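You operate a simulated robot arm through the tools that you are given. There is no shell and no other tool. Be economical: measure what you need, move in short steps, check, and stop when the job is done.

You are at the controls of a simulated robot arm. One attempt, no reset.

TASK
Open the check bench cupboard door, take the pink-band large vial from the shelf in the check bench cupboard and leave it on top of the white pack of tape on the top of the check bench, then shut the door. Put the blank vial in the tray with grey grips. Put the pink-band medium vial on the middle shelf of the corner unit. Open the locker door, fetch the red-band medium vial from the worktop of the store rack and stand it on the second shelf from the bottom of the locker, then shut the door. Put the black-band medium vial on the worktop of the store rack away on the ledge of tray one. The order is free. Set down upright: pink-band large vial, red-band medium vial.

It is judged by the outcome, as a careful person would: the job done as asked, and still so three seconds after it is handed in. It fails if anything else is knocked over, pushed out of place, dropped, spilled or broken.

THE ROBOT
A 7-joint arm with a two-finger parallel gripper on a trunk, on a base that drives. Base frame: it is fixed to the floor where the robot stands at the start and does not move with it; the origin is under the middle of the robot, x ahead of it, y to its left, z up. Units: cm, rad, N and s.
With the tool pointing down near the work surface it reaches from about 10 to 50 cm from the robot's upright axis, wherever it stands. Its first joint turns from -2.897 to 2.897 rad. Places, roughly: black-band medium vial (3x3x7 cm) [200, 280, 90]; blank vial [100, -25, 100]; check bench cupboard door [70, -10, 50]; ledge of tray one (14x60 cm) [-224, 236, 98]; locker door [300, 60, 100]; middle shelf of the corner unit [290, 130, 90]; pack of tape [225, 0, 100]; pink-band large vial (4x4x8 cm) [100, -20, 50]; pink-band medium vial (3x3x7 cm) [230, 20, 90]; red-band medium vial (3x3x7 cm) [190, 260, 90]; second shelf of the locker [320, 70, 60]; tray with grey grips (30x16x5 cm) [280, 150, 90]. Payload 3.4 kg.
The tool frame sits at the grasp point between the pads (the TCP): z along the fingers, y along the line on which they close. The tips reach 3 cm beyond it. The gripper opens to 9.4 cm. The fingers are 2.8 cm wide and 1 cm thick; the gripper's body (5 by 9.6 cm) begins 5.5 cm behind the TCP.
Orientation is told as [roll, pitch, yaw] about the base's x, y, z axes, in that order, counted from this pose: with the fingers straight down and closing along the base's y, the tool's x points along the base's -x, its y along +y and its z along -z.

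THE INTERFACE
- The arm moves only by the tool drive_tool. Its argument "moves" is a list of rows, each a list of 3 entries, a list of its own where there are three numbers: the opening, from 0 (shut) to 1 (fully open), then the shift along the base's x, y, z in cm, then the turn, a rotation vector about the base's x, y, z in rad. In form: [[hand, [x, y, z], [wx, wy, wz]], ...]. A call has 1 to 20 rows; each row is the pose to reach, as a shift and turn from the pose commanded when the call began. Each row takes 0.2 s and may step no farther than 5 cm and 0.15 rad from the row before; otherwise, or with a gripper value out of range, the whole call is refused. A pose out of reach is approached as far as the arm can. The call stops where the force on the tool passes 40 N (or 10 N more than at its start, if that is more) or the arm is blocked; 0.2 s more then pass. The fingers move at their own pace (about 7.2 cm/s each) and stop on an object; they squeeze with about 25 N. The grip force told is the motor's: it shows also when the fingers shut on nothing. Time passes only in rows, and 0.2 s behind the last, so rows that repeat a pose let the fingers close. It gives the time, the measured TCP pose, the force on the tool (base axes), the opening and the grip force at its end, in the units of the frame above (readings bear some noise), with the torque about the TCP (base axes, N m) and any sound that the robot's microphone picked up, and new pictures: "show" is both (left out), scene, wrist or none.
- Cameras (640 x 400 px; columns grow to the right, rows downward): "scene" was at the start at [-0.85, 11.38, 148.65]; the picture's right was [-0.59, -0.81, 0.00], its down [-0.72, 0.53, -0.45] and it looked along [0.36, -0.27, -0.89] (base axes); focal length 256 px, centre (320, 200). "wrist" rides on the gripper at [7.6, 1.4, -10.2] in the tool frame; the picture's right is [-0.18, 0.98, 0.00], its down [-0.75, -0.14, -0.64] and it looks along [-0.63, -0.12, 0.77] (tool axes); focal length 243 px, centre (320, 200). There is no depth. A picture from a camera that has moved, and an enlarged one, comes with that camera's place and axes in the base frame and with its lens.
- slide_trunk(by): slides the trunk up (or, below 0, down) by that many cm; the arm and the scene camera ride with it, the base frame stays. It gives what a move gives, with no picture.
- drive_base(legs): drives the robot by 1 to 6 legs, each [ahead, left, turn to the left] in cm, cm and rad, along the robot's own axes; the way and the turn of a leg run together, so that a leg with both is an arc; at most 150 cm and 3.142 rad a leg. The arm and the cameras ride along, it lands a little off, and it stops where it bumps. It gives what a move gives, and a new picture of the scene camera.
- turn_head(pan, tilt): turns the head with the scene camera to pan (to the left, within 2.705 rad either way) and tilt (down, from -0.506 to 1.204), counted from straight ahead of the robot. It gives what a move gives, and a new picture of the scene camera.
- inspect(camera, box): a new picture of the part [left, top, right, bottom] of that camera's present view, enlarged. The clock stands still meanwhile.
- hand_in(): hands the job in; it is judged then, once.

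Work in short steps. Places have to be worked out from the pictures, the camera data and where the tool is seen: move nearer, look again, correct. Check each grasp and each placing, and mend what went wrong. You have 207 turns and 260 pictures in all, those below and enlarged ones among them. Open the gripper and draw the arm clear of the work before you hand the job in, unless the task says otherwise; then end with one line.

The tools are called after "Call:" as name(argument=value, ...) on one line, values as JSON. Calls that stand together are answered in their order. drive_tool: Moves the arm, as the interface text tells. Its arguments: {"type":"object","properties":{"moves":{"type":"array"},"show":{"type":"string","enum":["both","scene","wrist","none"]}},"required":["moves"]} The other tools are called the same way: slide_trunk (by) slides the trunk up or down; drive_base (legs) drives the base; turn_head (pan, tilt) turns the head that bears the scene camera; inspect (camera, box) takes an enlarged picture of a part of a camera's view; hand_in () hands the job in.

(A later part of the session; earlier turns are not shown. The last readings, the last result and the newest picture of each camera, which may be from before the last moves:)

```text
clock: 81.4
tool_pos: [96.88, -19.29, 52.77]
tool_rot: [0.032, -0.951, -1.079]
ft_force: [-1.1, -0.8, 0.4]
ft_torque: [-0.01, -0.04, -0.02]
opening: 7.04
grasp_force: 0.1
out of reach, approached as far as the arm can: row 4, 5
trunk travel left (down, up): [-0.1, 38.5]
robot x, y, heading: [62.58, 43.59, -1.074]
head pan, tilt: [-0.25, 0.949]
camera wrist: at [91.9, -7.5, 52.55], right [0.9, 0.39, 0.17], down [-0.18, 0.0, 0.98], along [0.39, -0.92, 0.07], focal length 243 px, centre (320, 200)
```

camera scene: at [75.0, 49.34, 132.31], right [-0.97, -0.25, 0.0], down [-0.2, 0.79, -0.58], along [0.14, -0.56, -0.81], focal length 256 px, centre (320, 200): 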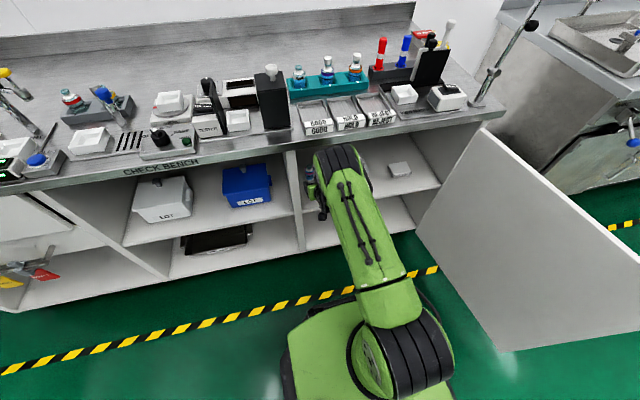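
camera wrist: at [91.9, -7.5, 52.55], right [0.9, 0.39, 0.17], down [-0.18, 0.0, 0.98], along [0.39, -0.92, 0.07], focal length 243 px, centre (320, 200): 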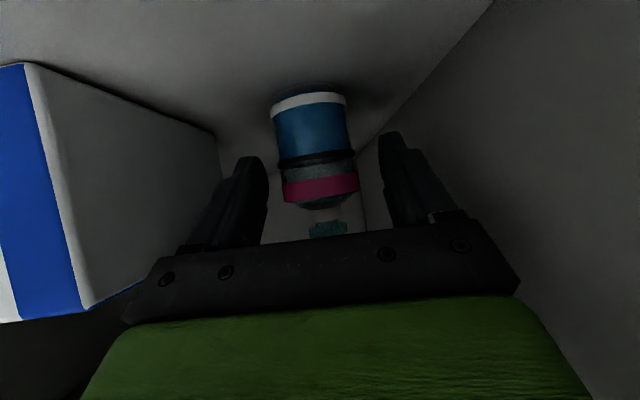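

The arm is 2 cm short at its reach limit, so I nudge the base forward 2 cm, then close.

Call:
drive_base(legs=[[2, 0, 0]])

Call:
drive_tool(moves=[[0.3, [0, 0, 0], [0, 0, 0]], [0.2, [0, 0, 0], [0, 0, 0]], [0.1, [0, 0, 0], [0, 0, 0]], [0.1, [0, 0, 0], [0, 0, 0]], [0.1, [0, 0, 0], [0, 0, 0]]], show="wrist")

```text
clock: 82.2
tool_pos: [97.91, -21.13, 52.56]
tool_rot: [0.031, -0.953, -1.077]
ft_force: [-0.5, -0.1, 0.9]
ft_torque: [-0.01, -0.02, 0.02]
opening: 7.04
grasp_force: 0.0
trunk travel left (down, up): [-0.1, 38.5]
robot x, y, heading: [63.73, 42.11, -1.07]
head pan, tilt: [-0.25, 0.949]
camera scene: at [75.95, 47.59, 132.31], right [-0.97, -0.25, 0.0], down [-0.2, 0.79, -0.58], along [0.14, -0.56, -0.81], focal length 256 px, centre (320, 200)
```

scene: 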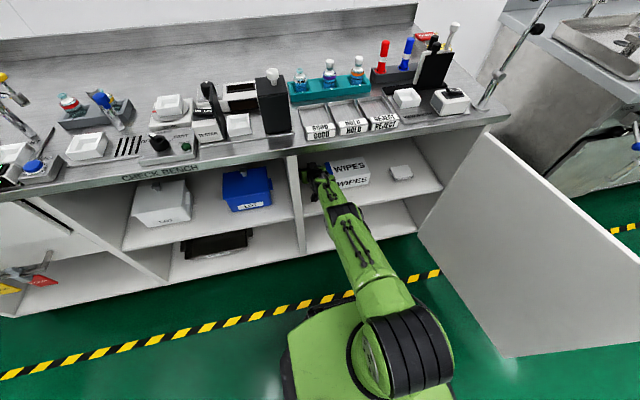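

```text
clock: 83.4
tool_pos: [97.76, -21.0, 52.86]
tool_rot: [0.03, -0.953, -1.078]
ft_force: [-0.5, 1.0, 1.2]
ft_torque: [0.0, 0.0, -0.02]
opening: 4.21
grasp_force: 25.0
trunk travel left (down, up): [-0.1, 38.5]
robot x, y, heading: [63.61, 42.53, -1.068]
head pan, tilt: [-0.25, 0.949]
camera wrist: at [92.87, -9.28, 52.59], right [0.9, 0.39, 0.17], down [-0.18, 0.0, 0.98], along [0.39, -0.92, 0.07], focal length 243 px, centre (320, 200)
```

wrist: 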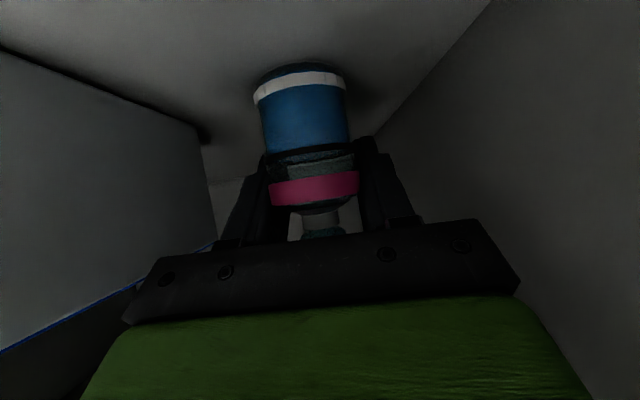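

Grasp is solid (4.2 cm). Lift 4 cm with the trunk and back the base straight out 45 cm.

Call:
slide_trunk(by=4)

Call:
drive_base(legs=[[-48, 0, 0]])

```text
clock: 84.2
tool_pos: [98.0, -21.02, 56.6]
tool_rot: [0.031, -0.954, -1.076]
ft_force: [0.1, -0.6, -0.9]
ft_torque: [0.0, -0.02, 0.01]
opening: 4.22
grasp_force: 25.0
trunk travel left (down, up): [-4.1, 34.5]
robot x, y, heading: [63.51, 42.02, -1.076]
head pan, tilt: [-0.25, 0.949]
```

```text
clock: 87.1
tool_pos: [75.14, 20.95, 56.74]
tool_rot: [0.032, -0.954, -1.076]
ft_force: [-0.1, -0.2, -0.6]
ft_torque: [-0.01, -0.01, 0.0]
opening: 4.22
grasp_force: 25.0
trunk travel left (down, up): [-4.1, 34.5]
robot x, y, heading: [41.15, 84.37, -1.069]
head pan, tilt: [-0.25, 0.949]
camera scene: at [53.08, 89.57, 136.18], right [-0.97, -0.25, 0.0], down [-0.2, 0.79, -0.58], along [0.14, -0.56, -0.81], focal length 256 px, centre (320, 200)
```

scene: 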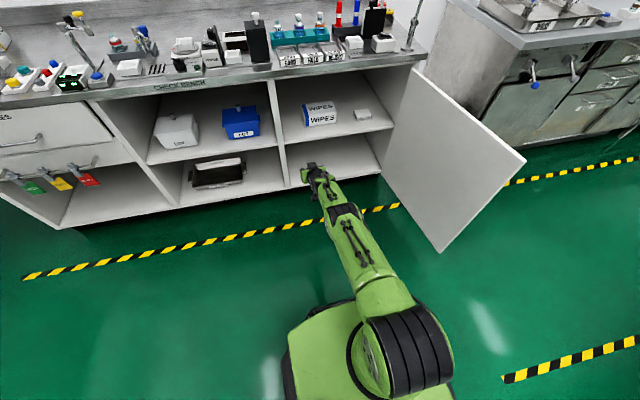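

The pink-band large vial is out. I draw the arm in and raise it to a carrying posture.

Call:
drive_tool(moves=[[0.1, [-1.5, 2.8, 2], [0, 0, 0]], [0.1, [-3, 5.6, 4], [0, 0, 0]], [0.1, [-4.5, 8.4, 6], [0, 0, 0]], [0.1, [-6, 11.2, 8], [0, 0, 0]], [0.1, [-7.5, 14, 10], [0, 0, 0]], [0.1, [-8.5, 16, 12], [0, 0, 0]]], show="none")

Call:
slide_trunk(by=28)

Call:
turn_head(pan=1.0, tilt=0.5)

```text
clock: 88.5
tool_pos: [66.54, 36.91, 68.76]
tool_rot: [0.033, -0.952, -1.077]
ft_force: [-0.4, -0.7, -1.3]
ft_torque: [-0.02, -0.01, 0.02]
opening: 4.21
grasp_force: 24.8
trunk travel left (down, up): [-4.1, 34.5]
robot x, y, heading: [41.1, 84.16, -1.071]
head pan, tilt: [-0.25, 0.949]
```

```text
clock: 91.3
tool_pos: [66.61, 36.89, 96.93]
tool_rot: [0.031, -0.953, -1.076]
ft_force: [-0.5, 0.5, -1.2]
ft_torque: [-0.03, -0.02, -0.03]
opening: 4.22
grasp_force: 25.1
trunk travel left (down, up): [-32.1, 6.5]
robot x, y, heading: [40.77, 84.01, -1.072]
head pan, tilt: [-0.25, 0.949]
```

```text
clock: 92.7
tool_pos: [66.52, 36.88, 96.82]
tool_rot: [0.033, -0.953, -1.077]
ft_force: [-0.4, 0.7, -0.5]
ft_torque: [-0.02, 0.01, 0.0]
opening: 4.21
grasp_force: 24.6
trunk travel left (down, up): [-32.1, 6.5]
robot x, y, heading: [40.81, 83.97, -1.068]
head pan, tilt: [1.0, 0.499]
camera scene: at [60.37, 95.93, 168.0], right [-0.07, -1.0, 0.0], down [-0.48, 0.03, -0.88], along [0.88, -0.06, -0.48], focal length 256 px, centre (320, 200)
```

scene: 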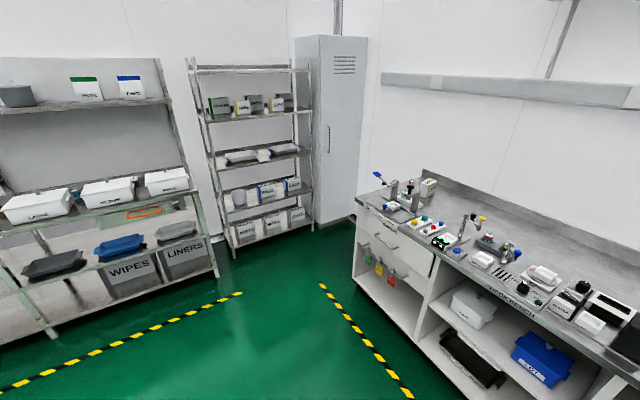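

Bench end at about u=213, locker front about u≈295–305. I drive along to u≈250 and look at the far end.

Call:
drive_base(legs=[[0, 150, 0], [0, 25, 0]])

Call:
turn_head(pan=-0.1, tilt=0.75)

```text
clock: 101.5
tool_pos: [219.85, 121.66, 96.79]
tool_rot: [0.029, -0.952, -1.064]
ft_force: [0.6, 0.1, -0.7]
ft_torque: [0.02, 0.01, 0.06]
opening: 4.2
grasp_force: 24.8
trunk travel left (down, up): [-32.1, 6.5]
robot x, y, heading: [193.24, 168.3, -1.068]
head pan, tilt: [1.0, 0.499]
camera scene: at [213.02, 180.61, 167.98], right [-0.06, -1.0, 0.0], down [-0.48, 0.03, -0.88], along [0.88, -0.05, -0.48], focal length 256 px, centre (320, 200)
```

scene: 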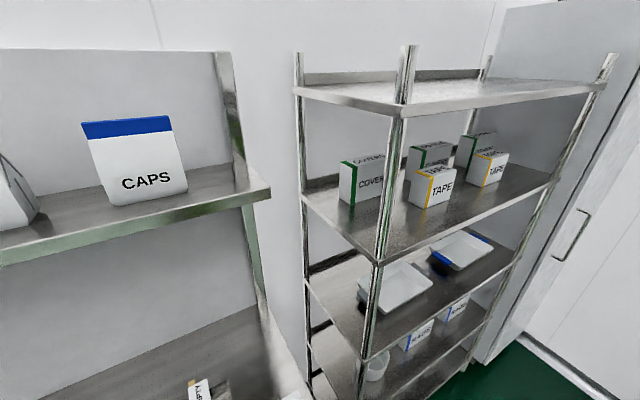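

```text
clock: 102.9
tool_pos: [219.79, 121.63, 96.72]
tool_rot: [0.032, -0.954, -1.067]
ft_force: [0.5, -0.3, -0.3]
ft_torque: [0.02, -0.02, -0.01]
opening: 4.2
grasp_force: 25.3
trunk travel left (down, up): [-32.1, 6.5]
robot x, y, heading: [193.44, 168.55, -1.063]
head pan, tilt: [-0.099, 0.75]
camera scene: at [207.14, 173.5, 165.8], right [-0.92, -0.4, 0.0], down [-0.27, 0.63, -0.73], along [0.29, -0.67, -0.68], focal length 256 px, centre (320, 200)
```

scene: 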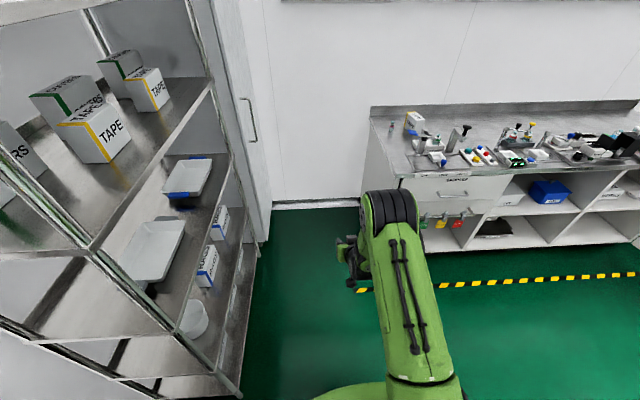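

Bench end at u≈217, locker face u≈299; tape near (211,21), pink medium vial near (223,28). Zoom on the bench end.

Call:
inspect(camera="scene", box=[350, 80, 510, 180])

Call:
inspect(camera="scene", box=[60, 120, 280, 300])

```text
4.00 times, centred on (430, 130) of scene
camera zoom: at [207.14, 173.5, 165.8], right [-0.92, -0.4, 0.0], down [-0.27, 0.63, -0.73], along [0.29, -0.67, -0.68], focal length 1022 px, centre (-120, 480)
```

zoom: 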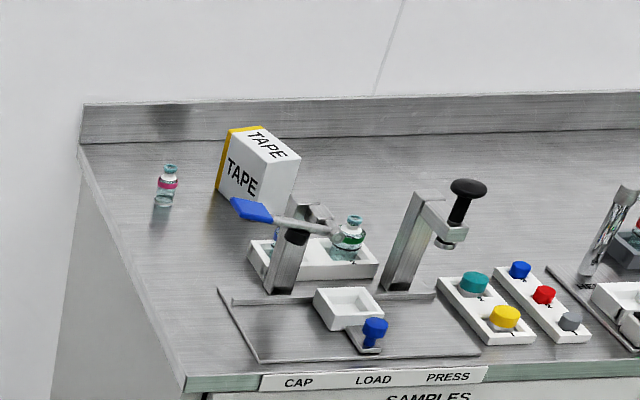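

```text
2.22 times, centred on (170, 210) of scene
camera zoom: at [207.14, 173.5, 165.8], right [-0.92, -0.4, 0.0], down [-0.27, 0.63, -0.73], along [0.29, -0.67, -0.68], focal length 568 px, centre (653, 178)
```

zoom: 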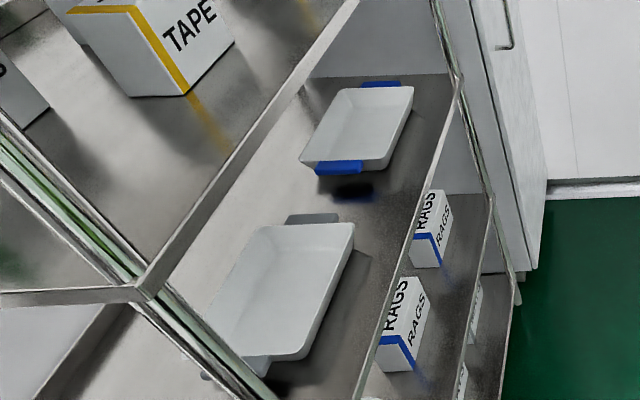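

Clear picture: tape box about (212,12), pink medium vial about (224,24), press fixture with a blue handle nearer the front. I raise the vial high, straighten my heading, and drive into the gap between bench and locker facing the wall.

Call:
slide_trunk(by=6.4)

Call:
drive_tool(moves=[[0.1, [0, 0, 3], [0, 0, 0]], [0.1, [0, 0, 6], [0, 0, 0]], [0.1, [0, 0, 9], [0, 0, 0]]], show="none")

Call:
drive_base(legs=[[0, 5, -0.026], [100, 0, 0]])

Call:
turn_head(pan=-0.6, tilt=0.8)

```text
clock: 103.9
tool_pos: [219.79, 121.44, 103.34]
tool_rot: [0.031, -0.953, -1.065]
ft_force: [0.0, 0.2, -1.4]
ft_torque: [-0.02, 0.0, 0.03]
opening: 4.24
grasp_force: 24.9
trunk travel left (down, up): [-38.5, 0.1]
robot x, y, heading: [193.42, 168.67, -1.059]
head pan, tilt: [-0.099, 0.75]
```

```text
clock: 104.7
tool_pos: [219.7, 121.58, 112.29]
tool_rot: [0.029, -0.954, -1.064]
ft_force: [0.3, -0.4, 0.6]
ft_torque: [-0.01, 0.0, 0.01]
opening: 4.24
grasp_force: 25.1
trunk travel left (down, up): [-38.5, 0.1]
robot x, y, heading: [193.33, 168.82, -1.062]
head pan, tilt: [-0.099, 0.75]
```

```text
clock: 110.3
tool_pos: [269.4, 36.14, 112.19]
tool_rot: [0.032, -0.952, -1.084]
ft_force: [-0.1, -0.1, -0.2]
ft_torque: [-0.02, -0.01, -0.02]
opening: 4.21
grasp_force: 25.0
trunk travel left (down, up): [-38.5, 0.1]
robot x, y, heading: [243.96, 83.52, -1.078]
head pan, tilt: [-0.099, 0.75]
camera scene: at [257.77, 88.38, 172.16], right [-0.92, -0.38, 0.0], down [-0.26, 0.63, -0.73], along [0.28, -0.68, -0.68], focal length 256 px, centre (320, 200)
```

scene: 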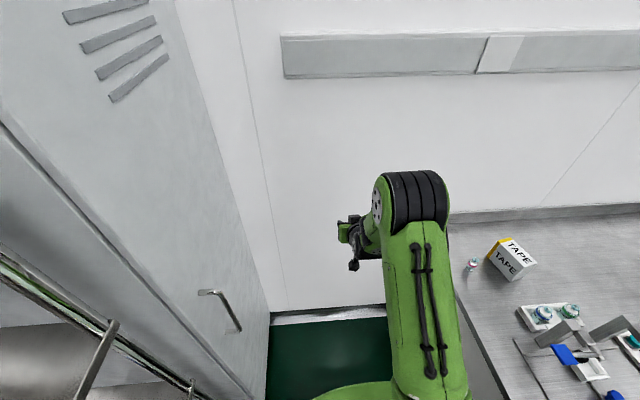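

```text
clock: 111.3
tool_pos: [269.38, 36.36, 112.15]
tool_rot: [0.032, -0.953, -1.085]
ft_force: [0.2, 0.6, -0.6]
ft_torque: [-0.02, -0.02, 0.03]
opening: 4.22
grasp_force: 24.3
trunk travel left (down, up): [-38.5, 0.1]
robot x, y, heading: [244.03, 83.52, -1.081]
head pan, tilt: [-0.6, 0.799]
camera scene: at [253.72, 88.04, 171.76], right [-0.99, 0.11, 0.0], down [0.08, 0.71, -0.7], along [-0.07, -0.69, -0.72], focal length 256 px, centre (320, 200)
```

scene: 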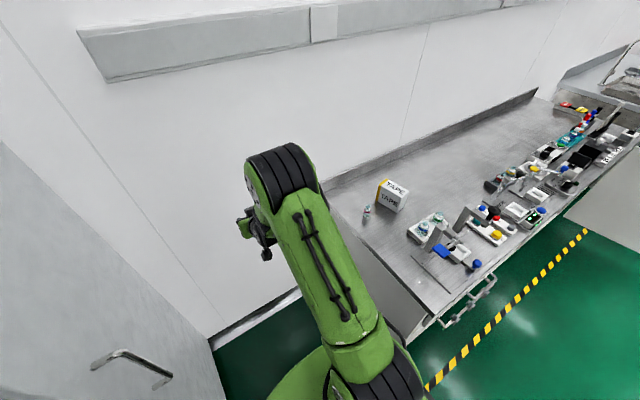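

In the gap. I zoom onto the tape box.

Call:
inspect(camera="scene", box=[340, 160, 440, 230])

```text
5.71 times, centred on (390, 195) of scene
camera zoom: at [253.72, 88.04, 171.76], right [-0.99, 0.11, 0.0], down [0.08, 0.71, -0.7], along [-0.07, -0.69, -0.72], focal length 1460 px, centre (-80, 229)
```

zoom: 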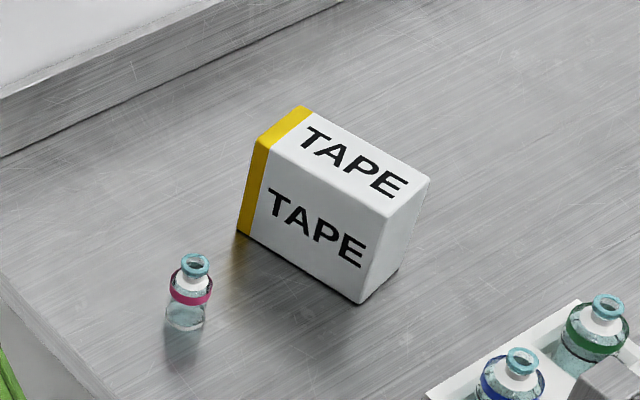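

Tape box: top centre ≈ (215.7,15.3), top z≈99.4, about 10.6×5.2 cm. I swing the arm right around at safe height toward it.

Call:
drive_tool(moves=[[0.1, [-4.2, -2.0, 0], [0, 0, -0.087]], [0.1, [-8.6, -3.7, 0], [0, 0, -0.174]], [0.1, [-13, -5, 0], [0, 0, -0.261]], [0.1, [-17.6, -5.8, 0], [0, 0, -0.348]], [0.1, [-22.2, -6.3, 0], [0, 0, -0.435]], [0.1, [-26.9, -6.4, 0], [0, 0, -0.522]], [0.1, [-31.6, -6.0, 0], [0, 0, -0.609]], [0.1, [-36.2, -5.3, 0], [0, 0, -0.696]], [0.1, [-40.7, -4.2, 0], [0, 0, -0.783]], [0.1, [-45.1, -2.7, 0], [0, 0, -0.87]]])

```text
clock: 113.5
tool_pos: [224.42, 33.78, 112.05]
tool_rot: [0.033, -0.953, -1.957]
ft_force: [0.2, -0.1, -0.9]
ft_torque: [0.02, -0.01, -0.03]
opening: 4.22
grasp_force: 24.2
trunk travel left (down, up): [-38.5, 0.1]
robot x, y, heading: [243.84, 83.49, -1.078]
head pan, tilt: [-0.6, 0.799]
camera scene: at [253.55, 88.1, 171.77], right [-0.99, 0.11, 0.0], down [0.08, 0.71, -0.7], along [-0.07, -0.69, -0.72], focal length 256 px, centre (320, 200)
camera wrist: at [230.37, 45.21, 111.91], right [0.88, -0.44, 0.17], down [-0.12, 0.14, 0.98], along [-0.46, -0.89, 0.07], focal length 243 px, centre (320, 200)
```

scene: 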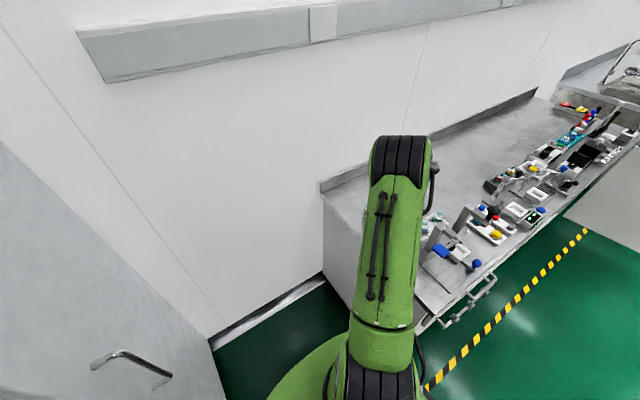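
wrist: 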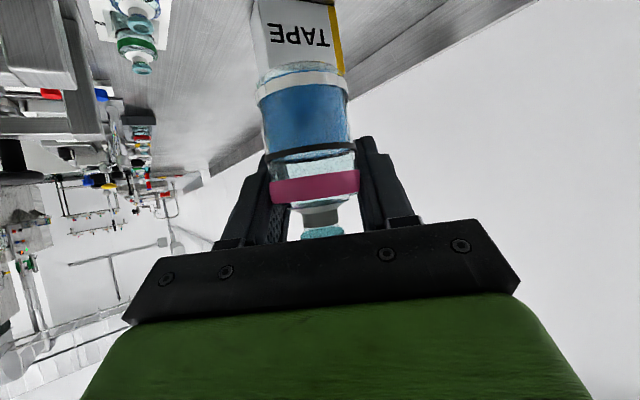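

Wrist view agrees with the tape place (top centre ≈ (215.7,15.8)). Advance above it at z 107.

Call:
drive_tool(moves=[[0.1, [-1.8, -3.6, 0], [0, 0, 0]], [0.1, [-3.5, -7.2, 0], [0, 0, 0]], [0.1, [-5.2, -10.8, -1], [0, 0, 0]], [0.1, [-7, -14.4, -2], [0, 0, 0]], [0.1, [-8.7, -18, -4], [0, 0, 0]], [0.1, [-8.7, -18, -4], [0, 0, 0]]])

Call:
turn_head(pan=-0.85, tilt=0.75)

```text
clock: 114.9
tool_pos: [215.9, 15.75, 108.45]
tool_rot: [0.032, -0.951, -1.953]
ft_force: [0.0, 0.6, -0.5]
ft_torque: [0.01, 0.01, 0.04]
opening: 4.2
grasp_force: 25.0
trunk travel left (down, up): [-38.5, 0.1]
robot x, y, heading: [243.68, 83.94, -1.083]
head pan, tilt: [-0.6, 0.799]
camera scene: at [253.77, 88.17, 171.76], right [-0.99, 0.11, 0.0], down [0.08, 0.71, -0.7], along [-0.08, -0.69, -0.72], focal length 256 px, centre (320, 200)
camera wrist: at [221.89, 27.12, 108.22], right [0.88, -0.44, 0.17], down [-0.12, 0.14, 0.98], along [-0.46, -0.89, 0.07], focal length 243 px, centre (320, 200)
```

scene: 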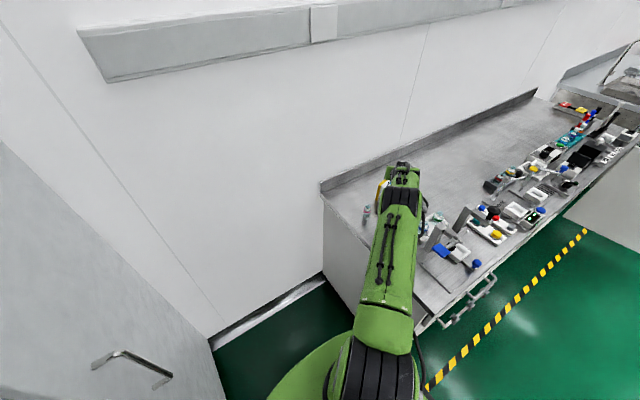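
wrist: 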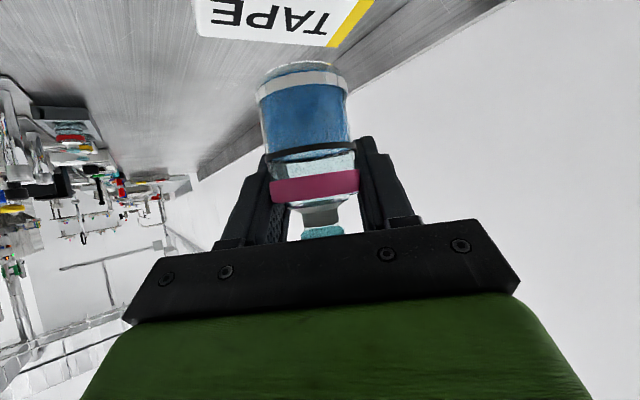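

```text
clock: 115.7
tool_pos: [215.96, 15.56, 108.41]
tool_rot: [0.031, -0.951, -1.953]
ft_force: [0.2, -0.1, -0.6]
ft_torque: [-0.03, -0.01, -0.03]
opening: 4.22
grasp_force: 24.8
trunk travel left (down, up): [-38.5, 0.1]
robot x, y, heading: [243.97, 83.27, -1.079]
head pan, tilt: [-0.85, 0.75]
camera scene: at [251.65, 88.26, 172.17], right [-0.94, 0.35, 0.0], down [0.24, 0.64, -0.73], along [-0.26, -0.68, -0.68], focal length 256 px, centre (320, 200)
```

scene: 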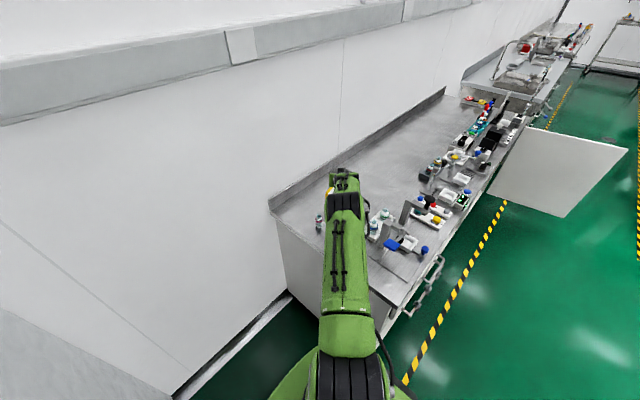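

Box back edge in the wrist view confirms the centre (215.7,15.3). I lower with small steps until contact.

Call:
drive_tool(moves=[[0.1, [-0.4, -0.4, -1.5], [0, 0, 0]], [0.1, [-0.4, -0.4, -3], [0, 0, 0]], [0.1, [-0.4, -0.4, -3.4], [0, 0, 0]], [0.1, [-0.4, -0.4, -3.7], [0, 0, 0]], [0.1, [-0.4, -0.4, -3.9], [0, 0, 0]]], show="wrist")

```text
clock: 116.8
tool_pos: [215.3, 15.14, 104.3]
tool_rot: [0.03, -0.952, -1.953]
ft_force: [0.5, -0.8, -0.6]
ft_torque: [0.0, -0.01, -0.02]
opening: 4.22
grasp_force: 24.9
trunk travel left (down, up): [-38.5, 0.1]
robot x, y, heading: [243.68, 83.69, -1.075]
head pan, tilt: [-0.85, 0.75]
camera wrist: at [221.21, 26.61, 104.05], right [0.88, -0.44, 0.17], down [-0.12, 0.14, 0.98], along [-0.46, -0.89, 0.07], focal length 243 px, centre (320, 200)
```

wrist: 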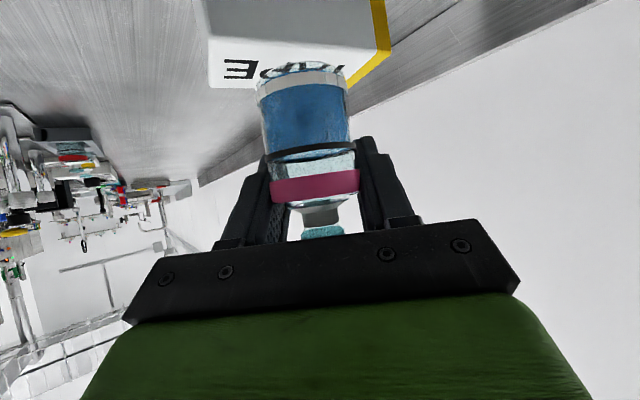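

The vial base sits within the box's top outline. I continue down gently until contact.

Call:
drive_tool(moves=[[0.1, [0, 0, -0.25], [0, 0, 0]], [0.1, [0, 0, -0.5], [0, 0, 0]], [0.1, [0, 0, -0.75], [0, 0, 0]], [0.1, [0, 0, -1.0], [0, 0, 0]]], show="wrist")

```text
clock: 117.8
tool_pos: [215.26, 15.06, 103.26]
tool_rot: [0.031, -0.951, -1.953]
ft_force: [0.0, 0.2, -1.0]
ft_torque: [-0.02, -0.02, -0.02]
opening: 4.2
grasp_force: 24.9
trunk travel left (down, up): [-38.5, 0.1]
robot x, y, heading: [243.94, 83.43, -1.078]
head pan, tilt: [-0.85, 0.75]
camera wrist: at [221.15, 26.57, 103.07], right [0.88, -0.44, 0.17], down [-0.12, 0.14, 0.98], along [-0.46, -0.89, 0.07], focal length 243 px, centre (320, 200)
```

wrist: 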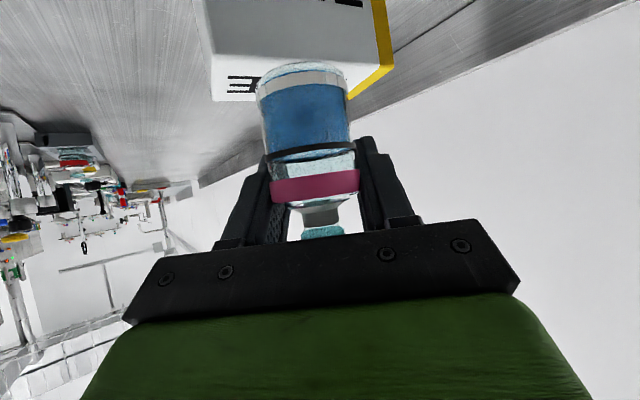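

No contact yet; re-measured box top ≈ z 97.6, centre (214.7,14.9). Shift slightly and lower on.

Call:
drive_tool(moves=[[0.1, [-0.5, -0.4, 0], [0, 0, 0]], [0.1, [-0.5, -0.4, -0.3], [0, 0, 0]], [0.1, [-0.5, -0.4, -0.6], [0, 0, 0]], [0.1, [-0.5, -0.4, -0.9], [0, 0, 0]], [0.1, [-0.5, -0.4, -1.1], [0, 0, 0]]], show="wrist")

```text
clock: 119.0
tool_pos: [214.78, 14.91, 102.12]
tool_rot: [0.029, -0.953, -1.954]
ft_force: [-0.2, 0.2, -0.1]
ft_torque: [0.01, -0.01, 0.04]
opening: 4.21
grasp_force: 25.4
trunk travel left (down, up): [-38.5, 0.1]
robot x, y, heading: [243.93, 84.04, -1.078]
head pan, tilt: [-0.85, 0.75]
camera wrist: at [220.67, 26.24, 101.96], right [0.88, -0.44, 0.17], down [-0.12, 0.14, 0.98], along [-0.46, -0.89, 0.07], focal length 243 px, centre (320, 200)
```

wrist: 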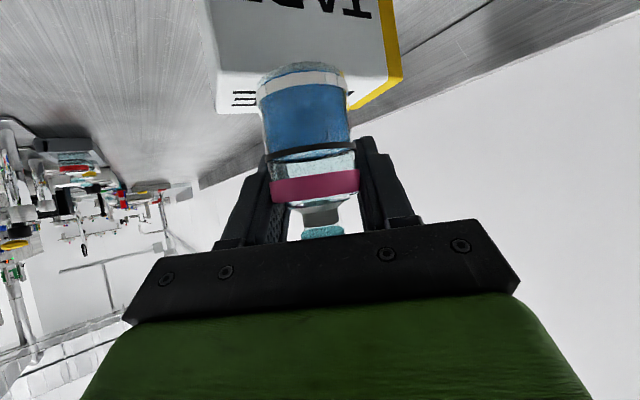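

The vial outline crosses the box's front face: parallax says the box is farther and lower (top z≈96, centre ≈ (212.7,11)). I raise, shift (−2,−3.9), and look again.

Call:
drive_tool(moves=[[0.1, [0, 0, 1.5], [0, 0, 0]], [0.1, [-1, -1.9, 2], [0, 0, 0]], [0.1, [-2, -3.9, 2], [0, 0, 0]], [0.1, [-2, -3.9, 2], [0, 0, 0]]], show="none")

Call:
inspect(camera="wrist", box=[180, 0, 500, 200])

```text
clock: 120.0
tool_pos: [214.64, 14.55, 104.06]
tool_rot: [0.031, -0.954, -1.954]
ft_force: [-0.4, -0.2, -0.8]
ft_torque: [-0.01, 0.0, 0.0]
opening: 4.22
grasp_force: 25.2
out of reach, approached as far as the arm can: row 2, 3, 4
trunk travel left (down, up): [-38.5, 0.1]
robot x, y, heading: [243.56, 83.9, -1.077]
head pan, tilt: [-0.85, 0.75]
```

```text
2.00 times, centred on (340, 100) of wrist
camera zoom: at [220.51, 26.06, 103.87], right [0.88, -0.44, 0.17], down [-0.12, 0.14, 0.98], along [-0.46, -0.89, 0.07], focal length 485 px, centre (280, 400)
```

zoom: 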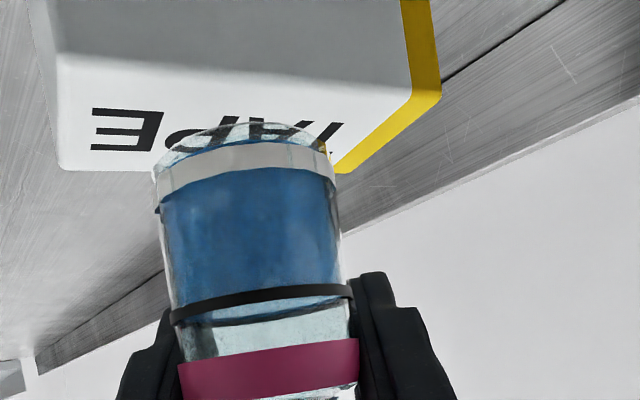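

Reach limit. I draw the arm back 10 cm and up, drive the base 15 cm forward, then approach again.

Call:
drive_tool(moves=[[0.1, [1.9, 4.4, 1], [0, 0, 0]], [0.1, [3.8, 8.8, 3], [0, 0, 0]], [0.1, [5.8, 13.3, 4], [0, 0, 0]]], show="none")

Call:
drive_base(legs=[[15, -1.5, 0]])

```text
refused: row 2 steps farther than a row can; nothing moved
```

```text
clock: 121.4
tool_pos: [220.36, 0.78, 104.03]
tool_rot: [0.031, -0.953, -1.955]
ft_force: [-0.7, -0.2, -1.2]
ft_torque: [-0.03, 0.01, -0.01]
opening: 4.23
grasp_force: 25.0
trunk travel left (down, up): [-38.5, 0.1]
robot x, y, heading: [249.91, 69.79, -1.077]
head pan, tilt: [-0.85, 0.75]
camera scene: at [257.39, 74.37, 172.17], right [-0.94, 0.35, 0.0], down [0.24, 0.64, -0.73], along [-0.26, -0.68, -0.68], focal length 256 px, centre (320, 200)
```

scene: 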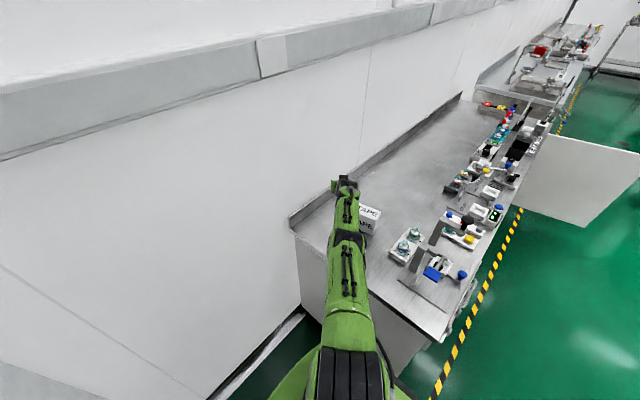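

That retraction was refused but the drive was clean (no contact). I move over the box with the arm: target (212.7,11).

Call:
drive_tool(moves=[[0.1, [-1.5, 2, 0], [0, 0, -0.03]], [0.1, [-3, 4.1, 0], [0, 0, -0.07]], [0.1, [-4.6, 6.2, 0], [0, 0, -0.1]], [0.1, [-6.1, 8.3, 0], [0, 0, -0.13]], [0.1, [-7.7, 10.3, 0], [0, 0, -0.16]], [0.1, [-7.7, 10.3, 0], [0, 0, -0.16]]], show="scene")

Call:
inspect(camera="wrist", box=[140, 0, 460, 200])

Call:
inspect(camera="scene", box=[290, 150, 450, 250])

```text
clock: 122.8
tool_pos: [212.27, 5.47, 100.39]
tool_rot: [-0.063, -1.052, -2.037]
ft_force: [-1.3, -3.5, 19.1]
ft_torque: [0.32, -0.17, -0.03]
opening: 4.22
grasp_force: 25.3
out of reach, approached as far as the arm can: row 1, 2, 3, 4, 5, 6
trunk travel left (down, up): [-38.5, 0.1]
robot x, y, heading: [249.42, 69.58, -1.082]
head pan, tilt: [-0.85, 0.75]
camera scene: at [257.63, 74.63, 172.17], right [-0.94, 0.35, 0.0], down [0.24, 0.64, -0.73], along [-0.26, -0.69, -0.68], focal length 256 px, centre (320, 200)
```

scene: 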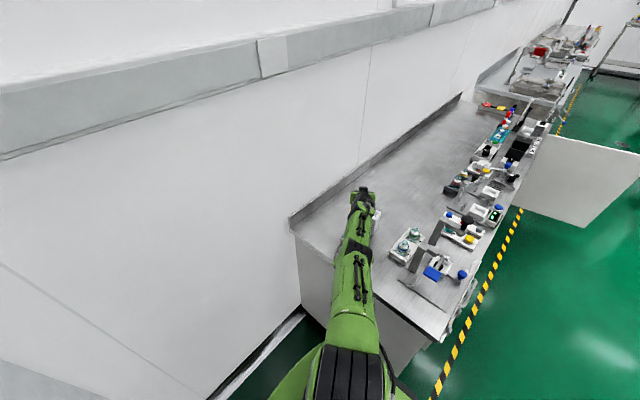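

```text
2.00 times, centred on (300, 100) of wrist
camera zoom: at [219.94, 15.79, 98.86], right [0.81, -0.57, 0.13], down [0.0, 0.21, 0.98], along [-0.58, -0.79, 0.17], focal length 485 px, centre (360, 400)
```

zoom: 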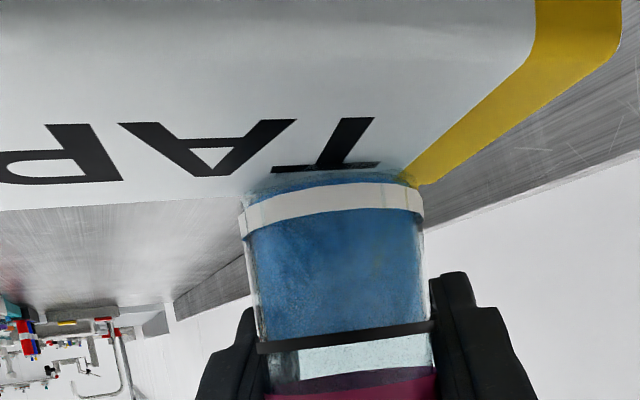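

```text
4.00 times, centred on (370, 200) of scene
camera zoom: at [257.63, 74.63, 172.17], right [-0.94, 0.35, 0.0], down [0.24, 0.64, -0.73], along [-0.26, -0.69, -0.68], focal length 1022 px, centre (120, 200)
```

zoom: 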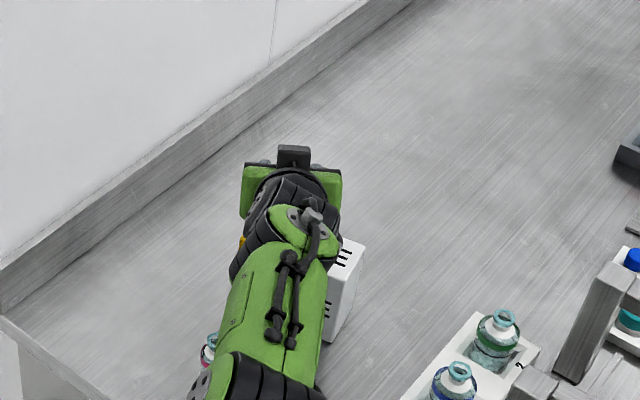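

The stretched arm sagged and the vial presses on the box (19 N). I lift straight up.

Call:
drive_tool(moves=[[0.1, [0, 0, 1], [0, 0, 0]], [0.1, [0, 0, 3], [0, 0, 0]], [0.1, [0.5, 0.8, 5], [0, 0, 0]], [0.1, [1.5, 2.5, 6], [0, 0, 0]]], show="both")

```text
clock: 123.8
tool_pos: [212.01, 4.71, 106.04]
tool_rot: [-0.059, -1.033, -2.036]
ft_force: [0.7, 0.0, -1.6]
ft_torque: [-0.07, 0.06, -0.05]
opening: 4.18
grasp_force: 24.9
out of reach, approached as far as the arm can: row 1, 2, 3, 4
trunk travel left (down, up): [-38.5, 0.1]
robot x, y, heading: [249.66, 69.93, -1.085]
head pan, tilt: [-0.85, 0.75]
camera scene: at [257.58, 74.48, 172.17], right [-0.94, 0.35, 0.0], down [0.24, 0.64, -0.73], along [-0.26, -0.68, -0.68], focal length 256 px, centre (320, 200)
camera wrist: at [219.67, 15.12, 104.61], right [0.81, -0.57, 0.13], down [-0.01, 0.2, 0.98], along [-0.58, -0.8, 0.15], focal length 243 px, centre (320, 200)
```

scene: 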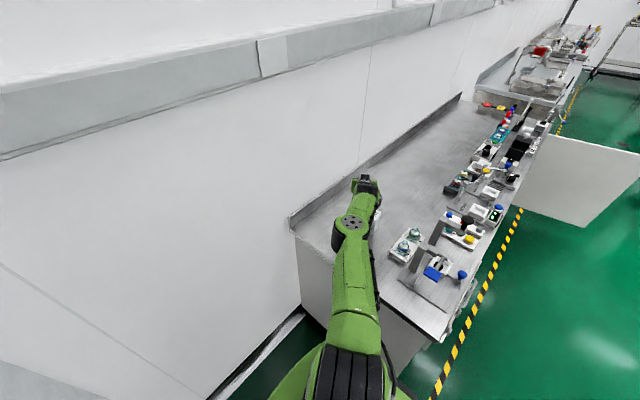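
wrist: 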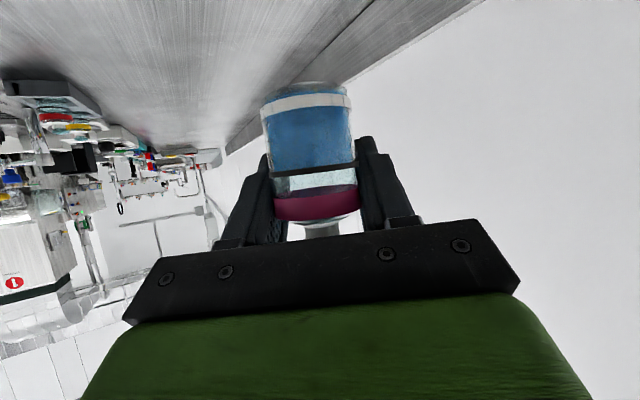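

Lifted clear. I draw the tool inward, toward the robot, to regain a good posture.

Call:
drive_tool(moves=[[0.1, [2, 3.5, 1], [0, 0, 0.02]], [0.1, [4, 7, 2], [0, 0, 0.05]], [0.1, [6, 10.5, 2], [0, 0, 0.08]], [0.1, [8, 14, 2], [0, 0, 0.1]], [0.1, [10, 17.5, 2], [0, 0, 0.1]], [0.1, [12, 21, 2], [0, 0, 0.1]]], show="both")

```text
clock: 125.2
tool_pos: [213.09, 3.72, 108.19]
tool_rot: [-0.055, -1.037, -2.016]
ft_force: [-0.2, 0.1, 0.1]
ft_torque: [0.0, 0.0, 0.01]
opening: 4.25
grasp_force: 25.7
out of reach, approached as far as the arm can: row 1, 2, 3, 4, 5, 6
trunk travel left (down, up): [-38.5, 0.1]
robot x, y, heading: [249.42, 69.88, -1.081]
head pan, tilt: [-0.85, 0.75]
camera scene: at [257.39, 74.49, 172.16], right [-0.94, 0.35, 0.0], down [0.24, 0.64, -0.73], along [-0.26, -0.68, -0.68], focal length 256 px, centre (320, 200)
camera wrist: at [220.47, 14.26, 106.78], right [0.82, -0.55, 0.13], down [-0.02, 0.2, 0.98], along [-0.57, -0.81, 0.16], focal length 243 px, centre (320, 200)
```

scene: 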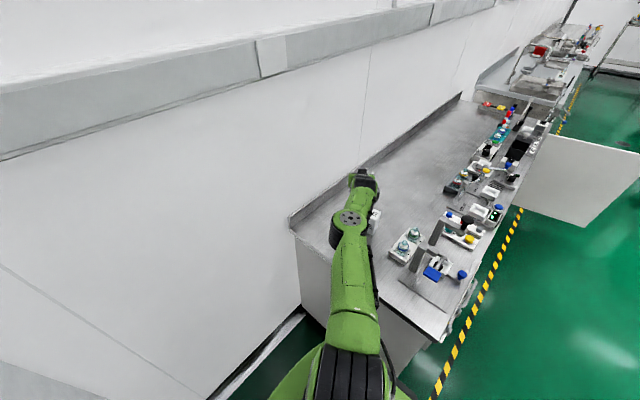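
wrist: 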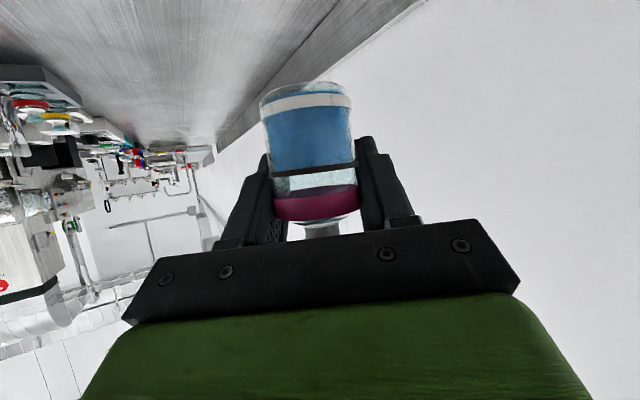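

Stuck in a straight-elbow posture; I try raising the tool and turning it more downward to let the elbow fold.

Call:
drive_tool(moves=[[0.1, [0, 0, 3], [-0.05, 0.08, 0]], [0.1, [0, 0, 6], [-0.1, 0.16, 0]], [0.1, [0, 0, 9], [-0.1, 0.16, 0]], [0.1, [0, 0, 12], [-0.1, 0.16, 0]], [0.1, [0, 0, 15], [-0.1, 0.16, 0]]], show="scene")

```text
clock: 126.4
tool_pos: [211.11, 2.63, 121.23]
tool_rot: [-0.329, -1.183, -1.771]
ft_force: [0.2, 0.6, -0.8]
ft_torque: [-0.01, 0.03, -0.03]
opening: 4.24
grasp_force: 24.9
out of reach, approached as far as the arm can: row 1, 2, 3, 4, 5
trunk travel left (down, up): [-38.5, 0.1]
robot x, y, heading: [249.8, 70.08, -1.082]
head pan, tilt: [-0.85, 0.75]
camera scene: at [257.47, 74.43, 172.16], right [-0.94, 0.35, 0.0], down [0.24, 0.64, -0.73], along [-0.26, -0.68, -0.68], focal length 256 px, centre (320, 200)
```

scene: 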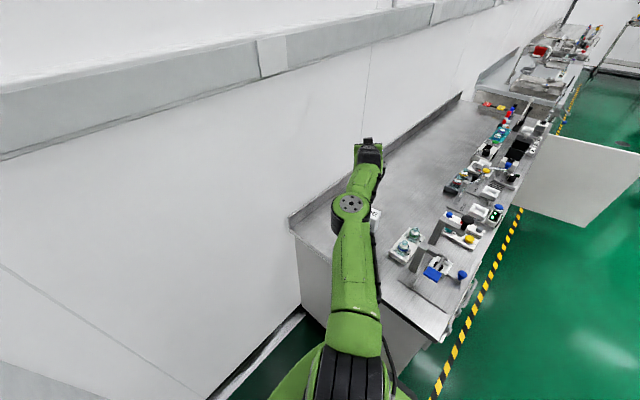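

Now high above everything (z 121). I back the base out 100 cm into free space to recover the posture there.

Call:
drive_base(legs=[[-100, 2, 0]])

Call:
drive_tool(moves=[[0.1, [0, 0, 0], [0, 0, 0.1]], [0.1, [3, -1, -1], [0, 0, 0.2]], [0.1, [7, -1, -2], [0, 0, 0.3]], [0.1, [11, -1, -3], [0, 0, 0.4]], [0.1, [15, 0, -4], [0, 0, 0.5]], [0.1, [19, 1, -5], [0, 0, 0.5]], [0.1, [23, 2, -6], [0, 0, 0.5]]], show="scene")

```text
clock: 131.6
tool_pos: [165.98, 91.22, 121.2]
tool_rot: [-0.326, -1.185, -1.781]
ft_force: [-0.7, 0.9, -0.6]
ft_torque: [-0.01, -0.03, 0.0]
opening: 4.22
grasp_force: 25.8
trunk travel left (down, up): [-38.5, 0.1]
robot x, y, heading: [204.76, 158.02, -1.087]
head pan, tilt: [-0.85, 0.75]
camera scene: at [212.78, 162.78, 172.17], right [-0.93, 0.36, 0.0], down [0.24, 0.64, -0.73], along [-0.26, -0.68, -0.68], focal length 256 px, centre (320, 200)
```

scene: 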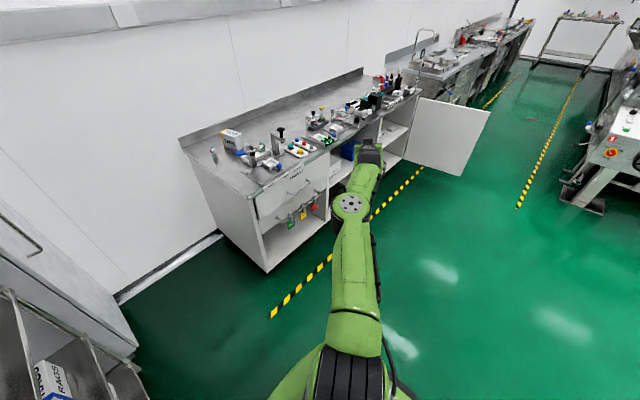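

```text
clock: 133.2
tool_pos: [180.24, 86.13, 111.87]
tool_rot: [-0.323, -1.184, -1.285]
ft_force: [0.1, -0.2, -0.1]
ft_torque: [0.02, -0.04, 0.03]
opening: 4.23
grasp_force: 24.8
out of reach, approached as far as the arm can: row 3, 4, 5, 6, 7
trunk travel left (down, up): [-38.5, 0.1]
robot x, y, heading: [205.36, 158.14, -1.083]
head pan, tilt: [-0.85, 0.75]
camera scene: at [212.58, 162.77, 172.17], right [-0.93, 0.36, 0.0], down [0.25, 0.64, -0.73], along [-0.26, -0.68, -0.68], focal length 256 px, centre (320, 200)
```

scene: 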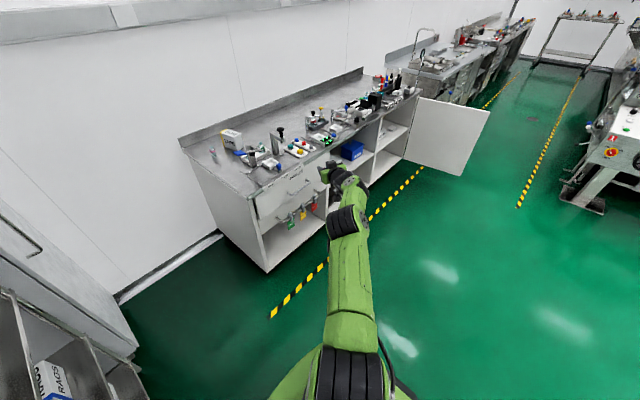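

Bench items still stand undisturbed. I continue swinging to the front and levelling the tool.

Call:
drive_tool(moves=[[0.1, [3.5, 1, 0], [0.04, -0.01, 0.06]], [0.1, [7, 2, 0], [0.08, -0.015, 0.12]], [0.1, [11, 3, 0], [0.12, -0.02, 0.18]], [0.1, [15, 4, 0], [0.16, -0.03, 0.25]], [0.1, [19, 6, 0], [0.2, -0.04, 0.32]], [0.1, [23, 8, 0], [0.24, -0.05, 0.39]], [0.1, [27, 10, 0], [0.295, -0.056, 0.468]], [0.1, [31, 12.5, 0], [0.295, -0.056, 0.468]], [0.1, [35, 15, 0], [0.295, -0.056, 0.468]], [0.1, [39, 18, 0], [0.295, -0.056, 0.468]], [0.1, [43, 21, 0], [0.295, -0.056, 0.468]]], show="both")

```text
clock: 135.6
tool_pos: [223.77, 107.19, 112.04]
tool_rot: [-0.002, -0.931, -1.096]
ft_force: [0.2, 0.3, -0.6]
ft_torque: [0.01, 0.02, -0.06]
opening: 4.21
grasp_force: 24.5
out of reach, approached as far as the arm can: row 1, 2, 3, 4, 5
trunk travel left (down, up): [-38.5, 0.1]
robot x, y, heading: [204.81, 158.16, -1.087]
head pan, tilt: [-0.85, 0.75]
camera scene: at [213.08, 162.9, 172.15], right [-0.93, 0.36, 0.0], down [0.24, 0.64, -0.73], along [-0.26, -0.68, -0.68], focal length 256 px, centre (320, 200)
camera wrist: at [219.16, 119.1, 112.07], right [0.93, 0.35, 0.15], down [-0.15, -0.01, 0.99], along [0.35, -0.94, 0.05], focal length 243 px, centre (320, 200)
```

scene: 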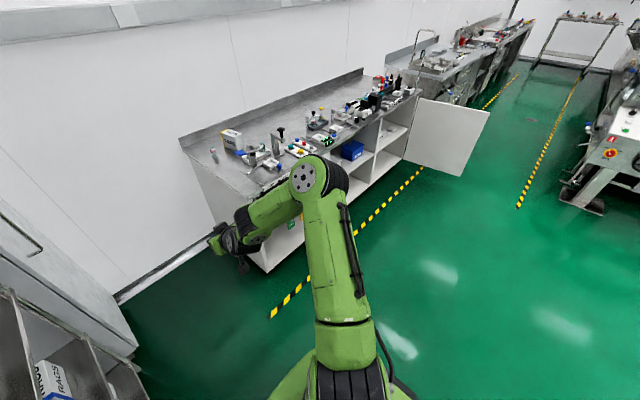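
wrist: 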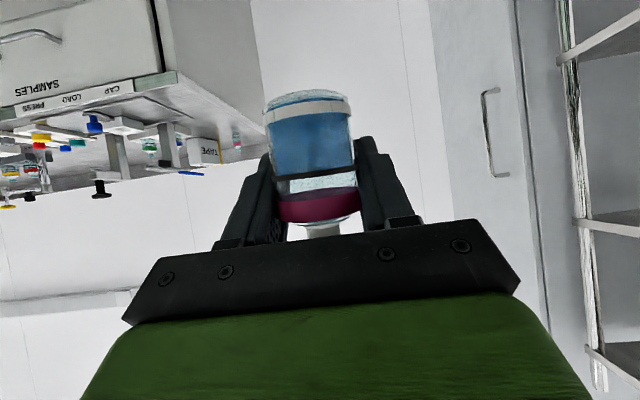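

Posture usable. The vial seems to have shifted in the grip when it pressed on the box; zoom in to check.

Call:
inspect(camera="wrist", box=[220, 60, 420, 260])

```text
2.00 times, centred on (320, 160) of wrist
camera zoom: at [219.16, 119.1, 112.07], right [0.93, 0.35, 0.15], down [-0.15, -0.01, 0.99], along [0.35, -0.94, 0.05], focal length 485 px, centre (320, 280)
```

zoom: 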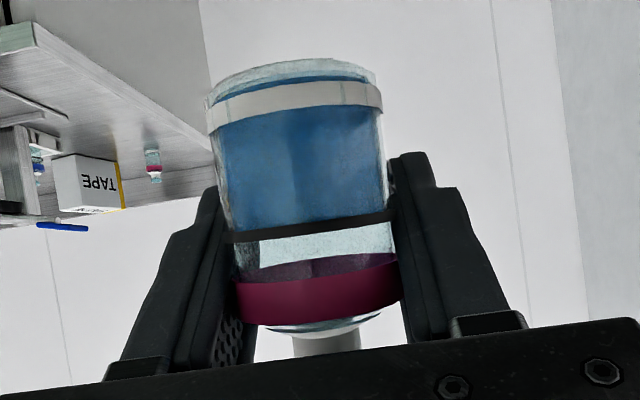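

The vial pivoted slightly; a tool pitch of about 1.06 makes it upright. I pull in and set that pitch, checking whether the elbow returns up.

Call:
drive_tool(moves=[[0.1, [-1, 2, 0], [-0.057, -0.03, 0]], [0.1, [-2, 4, 0], [-0.115, -0.06, 0]], [0.1, [-2.5, 5, 2], [-0.115, -0.06, 0]], [0.1, [-2.5, 5, 4], [-0.115, -0.06, 0]], [0.1, [-2.5, 5, 5], [-0.115, -0.06, 0]]], show="both")

```text
clock: 136.8
tool_pos: [221.06, 112.14, 116.8]
tool_rot: [0.002, -1.06, -1.097]
ft_force: [-0.5, -0.2, -0.6]
ft_torque: [-0.01, 0.0, 0.01]
opening: 4.21
grasp_force: 24.5
trunk travel left (down, up): [-38.5, 0.1]
robot x, y, heading: [204.97, 158.22, -1.087]
head pan, tilt: [-0.85, 0.75]
camera scene: at [212.81, 162.79, 172.16], right [-0.93, 0.36, 0.0], down [0.24, 0.64, -0.73], along [-0.26, -0.68, -0.68], focal length 256 px, centre (320, 200)
camera wrist: at [216.58, 124.03, 115.22], right [0.92, 0.37, 0.16], down [-0.21, 0.1, 0.97], along [0.34, -0.92, 0.17], focal length 243 px, centre (320, 200)
```

scene: 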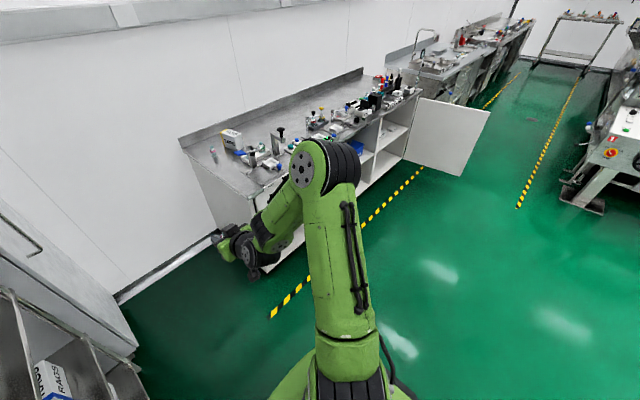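
wrist: 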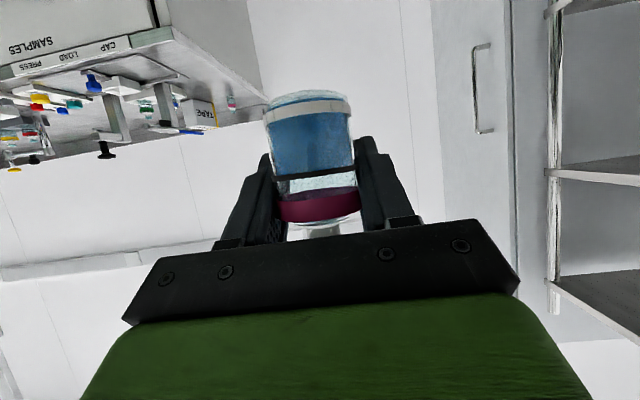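

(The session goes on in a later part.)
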